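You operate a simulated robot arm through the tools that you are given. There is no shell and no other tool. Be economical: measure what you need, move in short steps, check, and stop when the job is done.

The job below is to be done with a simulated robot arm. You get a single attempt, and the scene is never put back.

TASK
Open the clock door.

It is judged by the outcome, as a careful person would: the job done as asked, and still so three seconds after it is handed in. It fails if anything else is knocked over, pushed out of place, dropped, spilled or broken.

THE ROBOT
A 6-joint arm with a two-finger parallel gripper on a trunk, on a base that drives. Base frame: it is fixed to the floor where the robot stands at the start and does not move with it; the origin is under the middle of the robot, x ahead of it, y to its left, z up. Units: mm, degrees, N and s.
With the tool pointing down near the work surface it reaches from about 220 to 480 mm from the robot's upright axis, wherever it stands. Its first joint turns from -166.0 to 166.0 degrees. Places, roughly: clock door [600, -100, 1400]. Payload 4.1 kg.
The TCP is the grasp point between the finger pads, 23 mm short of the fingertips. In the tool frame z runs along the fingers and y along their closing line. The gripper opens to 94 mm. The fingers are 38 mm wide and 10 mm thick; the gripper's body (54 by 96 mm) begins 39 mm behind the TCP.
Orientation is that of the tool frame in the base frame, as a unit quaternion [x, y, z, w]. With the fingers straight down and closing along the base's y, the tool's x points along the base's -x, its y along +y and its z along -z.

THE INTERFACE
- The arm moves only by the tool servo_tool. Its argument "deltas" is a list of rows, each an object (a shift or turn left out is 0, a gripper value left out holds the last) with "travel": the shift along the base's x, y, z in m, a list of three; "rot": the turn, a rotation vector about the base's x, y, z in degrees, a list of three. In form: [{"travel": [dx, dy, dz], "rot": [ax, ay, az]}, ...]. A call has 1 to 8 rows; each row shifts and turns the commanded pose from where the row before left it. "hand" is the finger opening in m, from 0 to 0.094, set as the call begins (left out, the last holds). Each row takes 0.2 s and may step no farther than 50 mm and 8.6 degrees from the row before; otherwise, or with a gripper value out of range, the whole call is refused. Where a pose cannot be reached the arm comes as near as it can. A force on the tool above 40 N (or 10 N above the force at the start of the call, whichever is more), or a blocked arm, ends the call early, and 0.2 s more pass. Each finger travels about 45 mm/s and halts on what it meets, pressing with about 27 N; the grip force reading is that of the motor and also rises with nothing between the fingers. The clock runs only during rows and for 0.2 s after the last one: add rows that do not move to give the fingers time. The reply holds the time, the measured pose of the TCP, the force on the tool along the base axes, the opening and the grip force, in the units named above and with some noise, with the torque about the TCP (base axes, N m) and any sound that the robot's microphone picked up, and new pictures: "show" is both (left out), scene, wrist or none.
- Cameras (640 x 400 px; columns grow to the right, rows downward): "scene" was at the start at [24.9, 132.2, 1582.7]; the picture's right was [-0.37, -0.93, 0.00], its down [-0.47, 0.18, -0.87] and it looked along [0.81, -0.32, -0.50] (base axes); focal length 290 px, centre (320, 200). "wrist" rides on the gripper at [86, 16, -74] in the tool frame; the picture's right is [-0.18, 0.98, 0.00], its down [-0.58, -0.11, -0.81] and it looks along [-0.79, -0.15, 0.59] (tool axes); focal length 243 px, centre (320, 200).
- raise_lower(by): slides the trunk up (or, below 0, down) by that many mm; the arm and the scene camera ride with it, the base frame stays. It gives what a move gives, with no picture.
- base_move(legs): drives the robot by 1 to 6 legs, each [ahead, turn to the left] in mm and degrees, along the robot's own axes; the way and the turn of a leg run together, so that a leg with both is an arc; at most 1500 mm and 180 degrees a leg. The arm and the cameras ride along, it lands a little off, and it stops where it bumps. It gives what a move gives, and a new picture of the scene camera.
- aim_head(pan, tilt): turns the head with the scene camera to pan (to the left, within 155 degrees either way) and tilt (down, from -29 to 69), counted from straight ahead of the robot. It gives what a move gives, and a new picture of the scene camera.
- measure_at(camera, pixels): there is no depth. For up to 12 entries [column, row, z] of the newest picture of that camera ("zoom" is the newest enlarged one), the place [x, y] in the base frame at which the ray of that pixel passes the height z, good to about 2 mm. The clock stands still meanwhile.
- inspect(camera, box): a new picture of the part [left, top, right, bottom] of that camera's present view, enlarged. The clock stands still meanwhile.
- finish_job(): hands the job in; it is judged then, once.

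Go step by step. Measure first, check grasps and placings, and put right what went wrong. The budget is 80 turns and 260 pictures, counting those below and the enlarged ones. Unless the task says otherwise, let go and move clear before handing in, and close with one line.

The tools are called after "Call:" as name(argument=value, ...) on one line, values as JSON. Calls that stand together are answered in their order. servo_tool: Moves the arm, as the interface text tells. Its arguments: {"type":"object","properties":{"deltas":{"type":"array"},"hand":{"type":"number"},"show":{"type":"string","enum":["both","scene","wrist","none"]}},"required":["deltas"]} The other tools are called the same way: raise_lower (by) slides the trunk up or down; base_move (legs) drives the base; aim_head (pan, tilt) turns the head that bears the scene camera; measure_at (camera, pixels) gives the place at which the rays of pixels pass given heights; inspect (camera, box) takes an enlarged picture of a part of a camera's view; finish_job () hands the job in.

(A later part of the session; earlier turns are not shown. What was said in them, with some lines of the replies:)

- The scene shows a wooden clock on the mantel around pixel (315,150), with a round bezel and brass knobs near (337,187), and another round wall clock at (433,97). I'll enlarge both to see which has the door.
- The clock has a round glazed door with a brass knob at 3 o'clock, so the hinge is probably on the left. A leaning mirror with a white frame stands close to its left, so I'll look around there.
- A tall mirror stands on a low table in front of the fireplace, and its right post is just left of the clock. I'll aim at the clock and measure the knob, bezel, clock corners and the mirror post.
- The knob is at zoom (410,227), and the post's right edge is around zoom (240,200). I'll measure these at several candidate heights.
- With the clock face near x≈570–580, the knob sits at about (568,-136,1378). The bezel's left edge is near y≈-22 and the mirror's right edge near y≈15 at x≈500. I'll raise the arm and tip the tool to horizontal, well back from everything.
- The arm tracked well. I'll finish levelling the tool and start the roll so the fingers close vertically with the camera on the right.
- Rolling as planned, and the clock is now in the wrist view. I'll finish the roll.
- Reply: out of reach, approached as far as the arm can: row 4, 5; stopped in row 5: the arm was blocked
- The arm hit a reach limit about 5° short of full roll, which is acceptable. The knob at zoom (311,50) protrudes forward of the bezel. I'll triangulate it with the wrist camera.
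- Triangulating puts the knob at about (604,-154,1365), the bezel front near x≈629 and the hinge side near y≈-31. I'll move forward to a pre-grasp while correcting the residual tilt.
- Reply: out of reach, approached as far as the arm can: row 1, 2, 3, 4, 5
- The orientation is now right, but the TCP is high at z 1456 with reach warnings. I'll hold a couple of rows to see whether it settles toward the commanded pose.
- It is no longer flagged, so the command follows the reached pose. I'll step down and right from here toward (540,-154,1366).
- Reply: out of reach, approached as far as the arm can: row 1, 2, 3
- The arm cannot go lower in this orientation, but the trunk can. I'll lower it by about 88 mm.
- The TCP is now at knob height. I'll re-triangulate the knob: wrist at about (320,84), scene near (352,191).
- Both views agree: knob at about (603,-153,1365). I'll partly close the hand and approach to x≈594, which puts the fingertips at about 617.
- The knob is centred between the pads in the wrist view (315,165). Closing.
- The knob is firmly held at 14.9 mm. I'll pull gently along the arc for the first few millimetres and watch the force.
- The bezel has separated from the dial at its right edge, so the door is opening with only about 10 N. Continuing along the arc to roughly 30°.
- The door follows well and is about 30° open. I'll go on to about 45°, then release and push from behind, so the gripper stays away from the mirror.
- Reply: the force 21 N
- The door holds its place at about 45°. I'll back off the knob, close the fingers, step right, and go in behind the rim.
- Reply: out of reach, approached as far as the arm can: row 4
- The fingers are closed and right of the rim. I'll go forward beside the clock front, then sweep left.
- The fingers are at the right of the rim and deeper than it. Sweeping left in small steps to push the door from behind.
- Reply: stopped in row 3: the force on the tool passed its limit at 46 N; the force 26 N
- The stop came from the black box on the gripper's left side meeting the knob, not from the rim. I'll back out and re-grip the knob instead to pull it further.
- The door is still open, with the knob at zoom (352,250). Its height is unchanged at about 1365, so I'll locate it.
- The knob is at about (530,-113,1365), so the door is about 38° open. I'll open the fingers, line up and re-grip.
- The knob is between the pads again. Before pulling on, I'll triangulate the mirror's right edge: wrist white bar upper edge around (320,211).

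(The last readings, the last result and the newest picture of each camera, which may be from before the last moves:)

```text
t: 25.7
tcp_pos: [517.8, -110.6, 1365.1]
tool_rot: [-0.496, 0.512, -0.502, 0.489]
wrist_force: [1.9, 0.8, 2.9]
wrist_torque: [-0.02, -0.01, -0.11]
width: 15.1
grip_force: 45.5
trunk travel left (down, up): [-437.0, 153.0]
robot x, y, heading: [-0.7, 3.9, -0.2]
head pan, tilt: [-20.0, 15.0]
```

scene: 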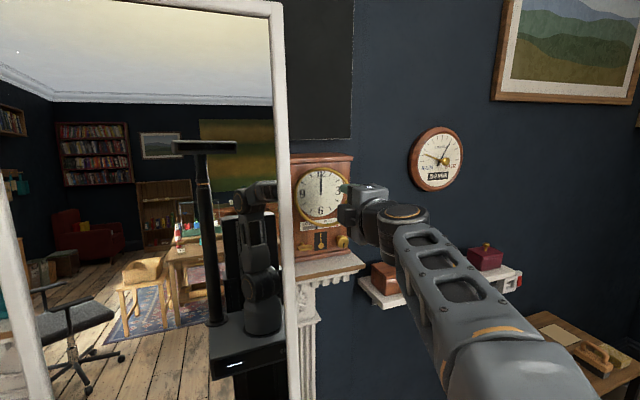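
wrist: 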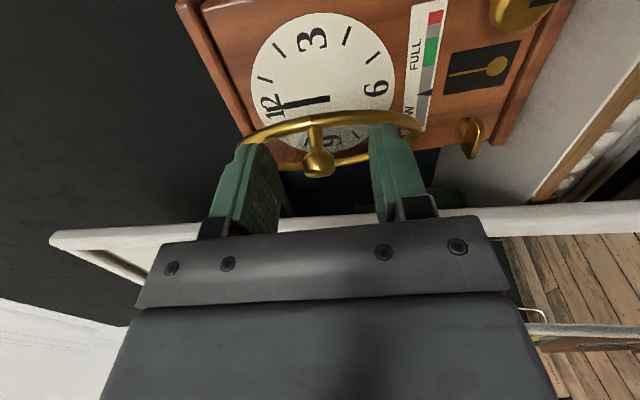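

The mirror edge is at about (580,-3), well beyond the gripper's path (x<520), so there is ample room. I'll pull the knob on around the arc with a little yaw to follow the door.

Call:
servo_tool(deltas=[{"travel": [-0.006, 0.008, 0], "rot": [0, 0, -3]}, {"travel": [-0.0055, 0.0085, 0], "rot": [0, 0, -3]}, {"travel": [-0.0045, 0.009, 0], "rot": [0, 0, -3]}, {"travel": [-0.0042, 0.0093, 0], "rot": [0, 0, -3]}, {"travel": [-0.003, 0.0095, 0], "rot": [0, 0, -3]}])

```text
t: 26.8
tcp_pos: [503.5, -92.1, 1365.4]
tool_rot: [-0.463, 0.55, -0.531, 0.448]
wrist_force: [2.6, 0.1, 5.8]
wrist_torque: [-0.01, -0.02, -0.09]
width: 14.7
grip_force: 45.4
out of reach, approached as far as the arm can: row 3, 4, 5
trunk travel left (down, up): [-437.0, 153.0]
robot x, y, heading: [-0.3, 2.0, -0.2]
head pan, tilt: [-20.0, 15.0]
stopped in row 5: the force on the tool passed its limit at 41 N (the readings are from after the stop); the commanded pose is now the measured one
```

scene: 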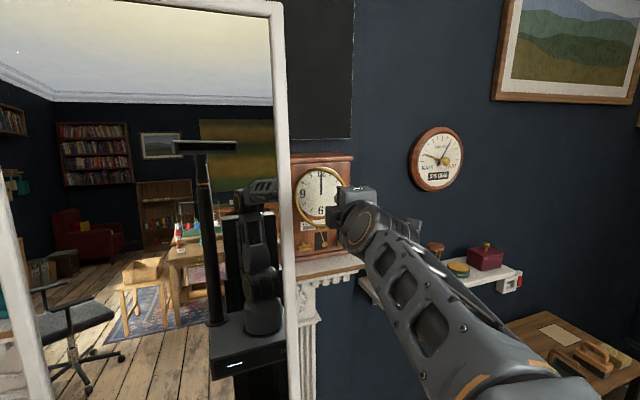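
wrist: 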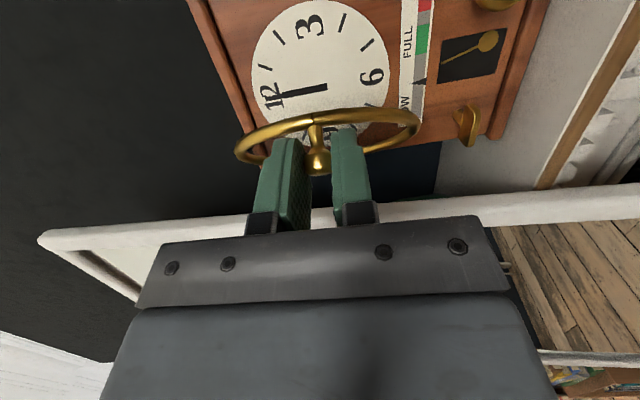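

The yaw ran into an arm limit. I'll undo it while continuing the arc.

Call:
servo_tool(deltas=[{"travel": [-0.0045, 0.007, 0], "rot": [0, 0, 3]}, {"travel": [-0.004, 0.0085, 0], "rot": [0, 0, 3]}, {"travel": [-0.0025, 0.0085, 0], "rot": [0, 0, 3]}, {"travel": [-0.0015, 0.009, 0]}])

```text
t: 27.8
tcp_pos: [487.4, -60.6, 1365.9]
tool_rot: [-0.505, 0.511, -0.493, 0.49]
wrist_force: [-22.2, -14.0, 3.5]
wrist_torque: [-0.12, -0.07, -1.1]
width: 15.0
grip_force: 45.0
trunk travel left (down, up): [-437.0, 153.0]
robot x, y, heading: [-2.8, -0.5, -0.4]
head pan, tilt: [-20.0, 15.0]
```

scene: 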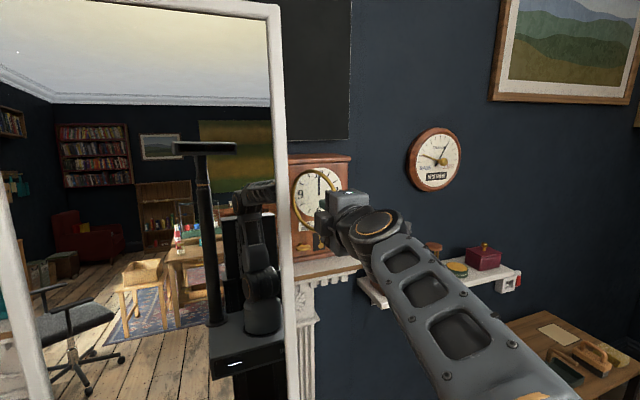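
wrist: 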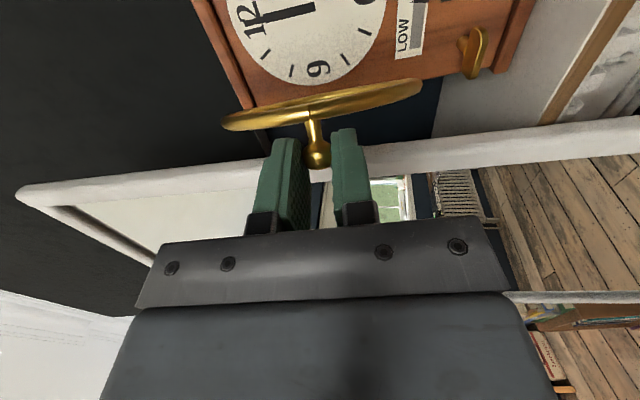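

The door is at about 65° and moving freely. I'll continue a bit more, easing outward slightly.

Call:
servo_tool(deltas=[{"travel": [-0.003, 0.006, 0]}, {"travel": [-0.002, 0.007, 0]}, {"travel": [-0.001, 0.008, 0]}, {"travel": [0, 0.008, 0]}])

```text
t: 28.8
tcp_pos: [482.6, -31.1, 1366.3]
tool_rot: [-0.504, 0.512, -0.494, 0.49]
wrist_force: [-11.6, -9.8, 12.0]
wrist_torque: [-0.16, -0.14, -1.35]
width: 15.0
grip_force: 45.2
trunk travel left (down, up): [-437.0, 153.0]
robot x, y, heading: [-0.3, -0.8, -0.5]
head pan, tilt: [-20.0, 15.0]
```

scene: 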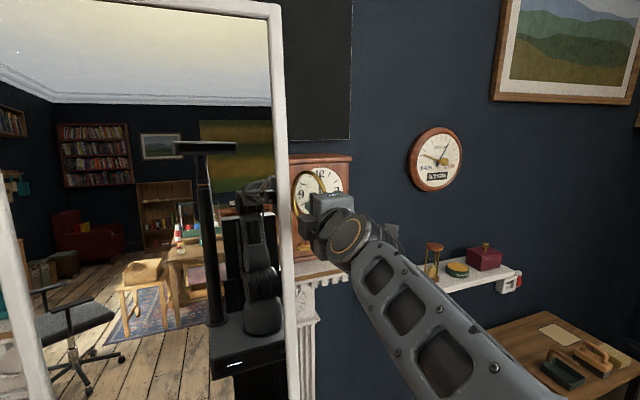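
wrist: 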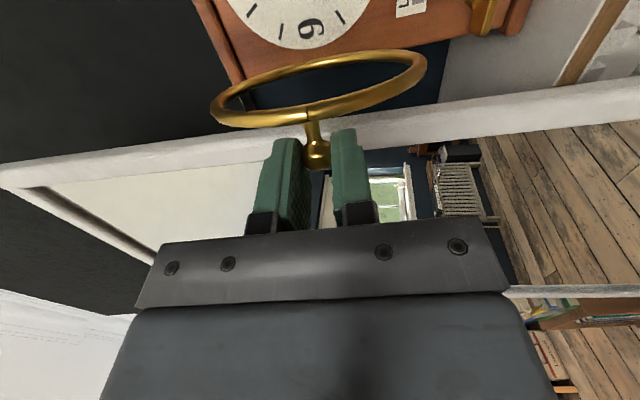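

The door is now at about 78° with no contact elsewhere. One more small pull toward about 87°, then release.

Call:
servo_tool(deltas=[{"travel": [0, 0.006, 0]}, {"travel": [0.001, 0.006, 0]}, {"travel": [0.002, 0.006, 0]}], show="none")

Call:
servo_tool(deltas=[{}, {}, {}], hand=0.045)

```text
t: 29.6
tcp_pos: [483.5, -13.3, 1365.7]
tool_rot: [-0.505, 0.512, -0.493, 0.49]
wrist_force: [-25.3, -7.0, 5.3]
wrist_torque: [-0.12, 0.0, -1.3]
width: 15.2
grip_force: 44.6
trunk travel left (down, up): [-437.0, 153.0]
robot x, y, heading: [-4.4, -0.0, -0.4]
head pan, tilt: [-20.0, 15.0]
```

```text
t: 30.4
tcp_pos: [488.3, -12.4, 1362.8]
tool_rot: [-0.507, 0.512, -0.492, 0.488]
wrist_force: [0.2, 0.1, -0.5]
wrist_torque: [0.03, 0.0, -0.03]
width: 45.2
grip_force: 0.0
trunk travel left (down, up): [-437.0, 153.0]
robot x, y, heading: [0.4, 3.0, -0.4]
head pan, tilt: [-20.0, 15.0]
```

scene: 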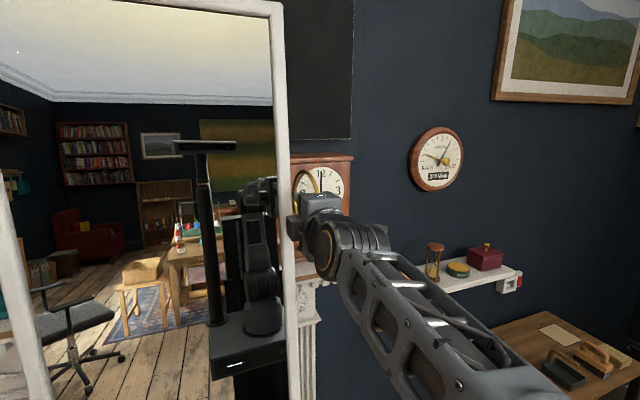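
wrist: 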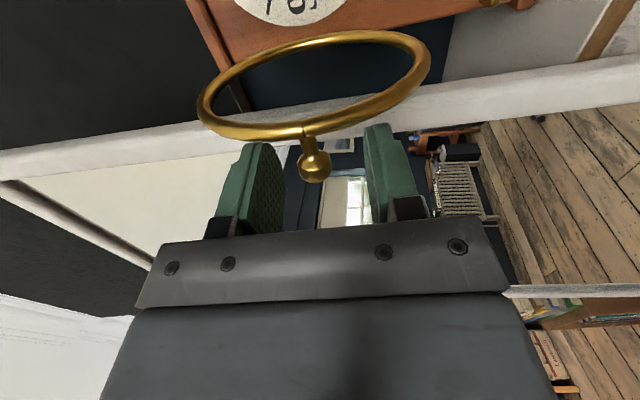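

Released with the knob free between the pads. I'll retract straight back, away from the door.

Call:
servo_tool(deltas=[{"travel": [-0.02, 0, 0]}, {"travel": [-0.025, 0, 0]}, {"travel": [-0.03, 0, 0]}, {"travel": [-0.03, 0, 0]}])

Call:
inspect(camera="scene", box=[260, 140, 420, 240])

```text
t: 31.6
tcp_pos: [417.5, -12.9, 1326.7]
tool_rot: [-0.532, 0.538, -0.46, 0.465]
wrist_force: [0.6, -0.2, 0.2]
wrist_torque: [0.0, 0.03, 0.0]
width: 44.9
grip_force: 0.0
trunk travel left (down, up): [-437.0, 153.0]
robot x, y, heading: [-1.0, -2.5, -0.4]
head pan, tilt: [-20.0, 15.0]
stopped in row 4: the arm was blocked; the commanded pose is now the measured one
```

scene: 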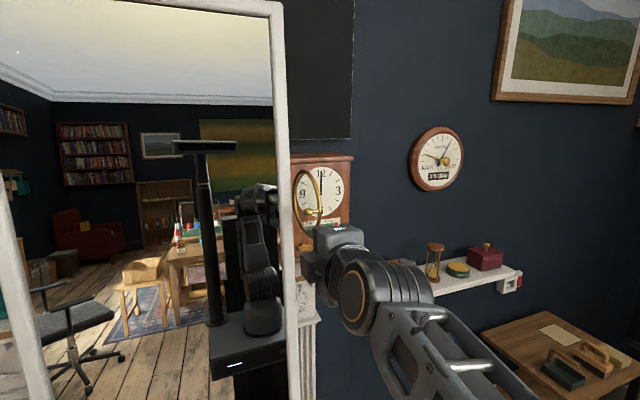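
wrist: 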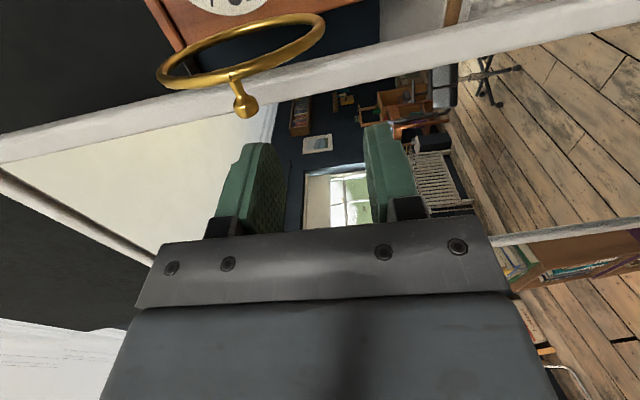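

```text
4.00 times, centred on (340, 190) of scene
```

zoom: 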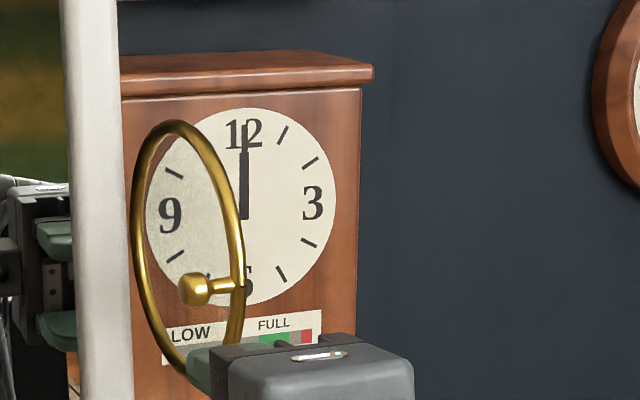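

The zoom shows the door standing open at roughly 85–90° from the dial. The clock, mirror and shelf items haven't moved, and the gripper is about 60 mm clear of the knob, so I'm handing in.

Call:
finish_job()

```text
The job is handed in.
```

The clock door is open at roughly 85–90°; the gripper has let go and is clear, and nothing else was knocked over or pushed out of place.
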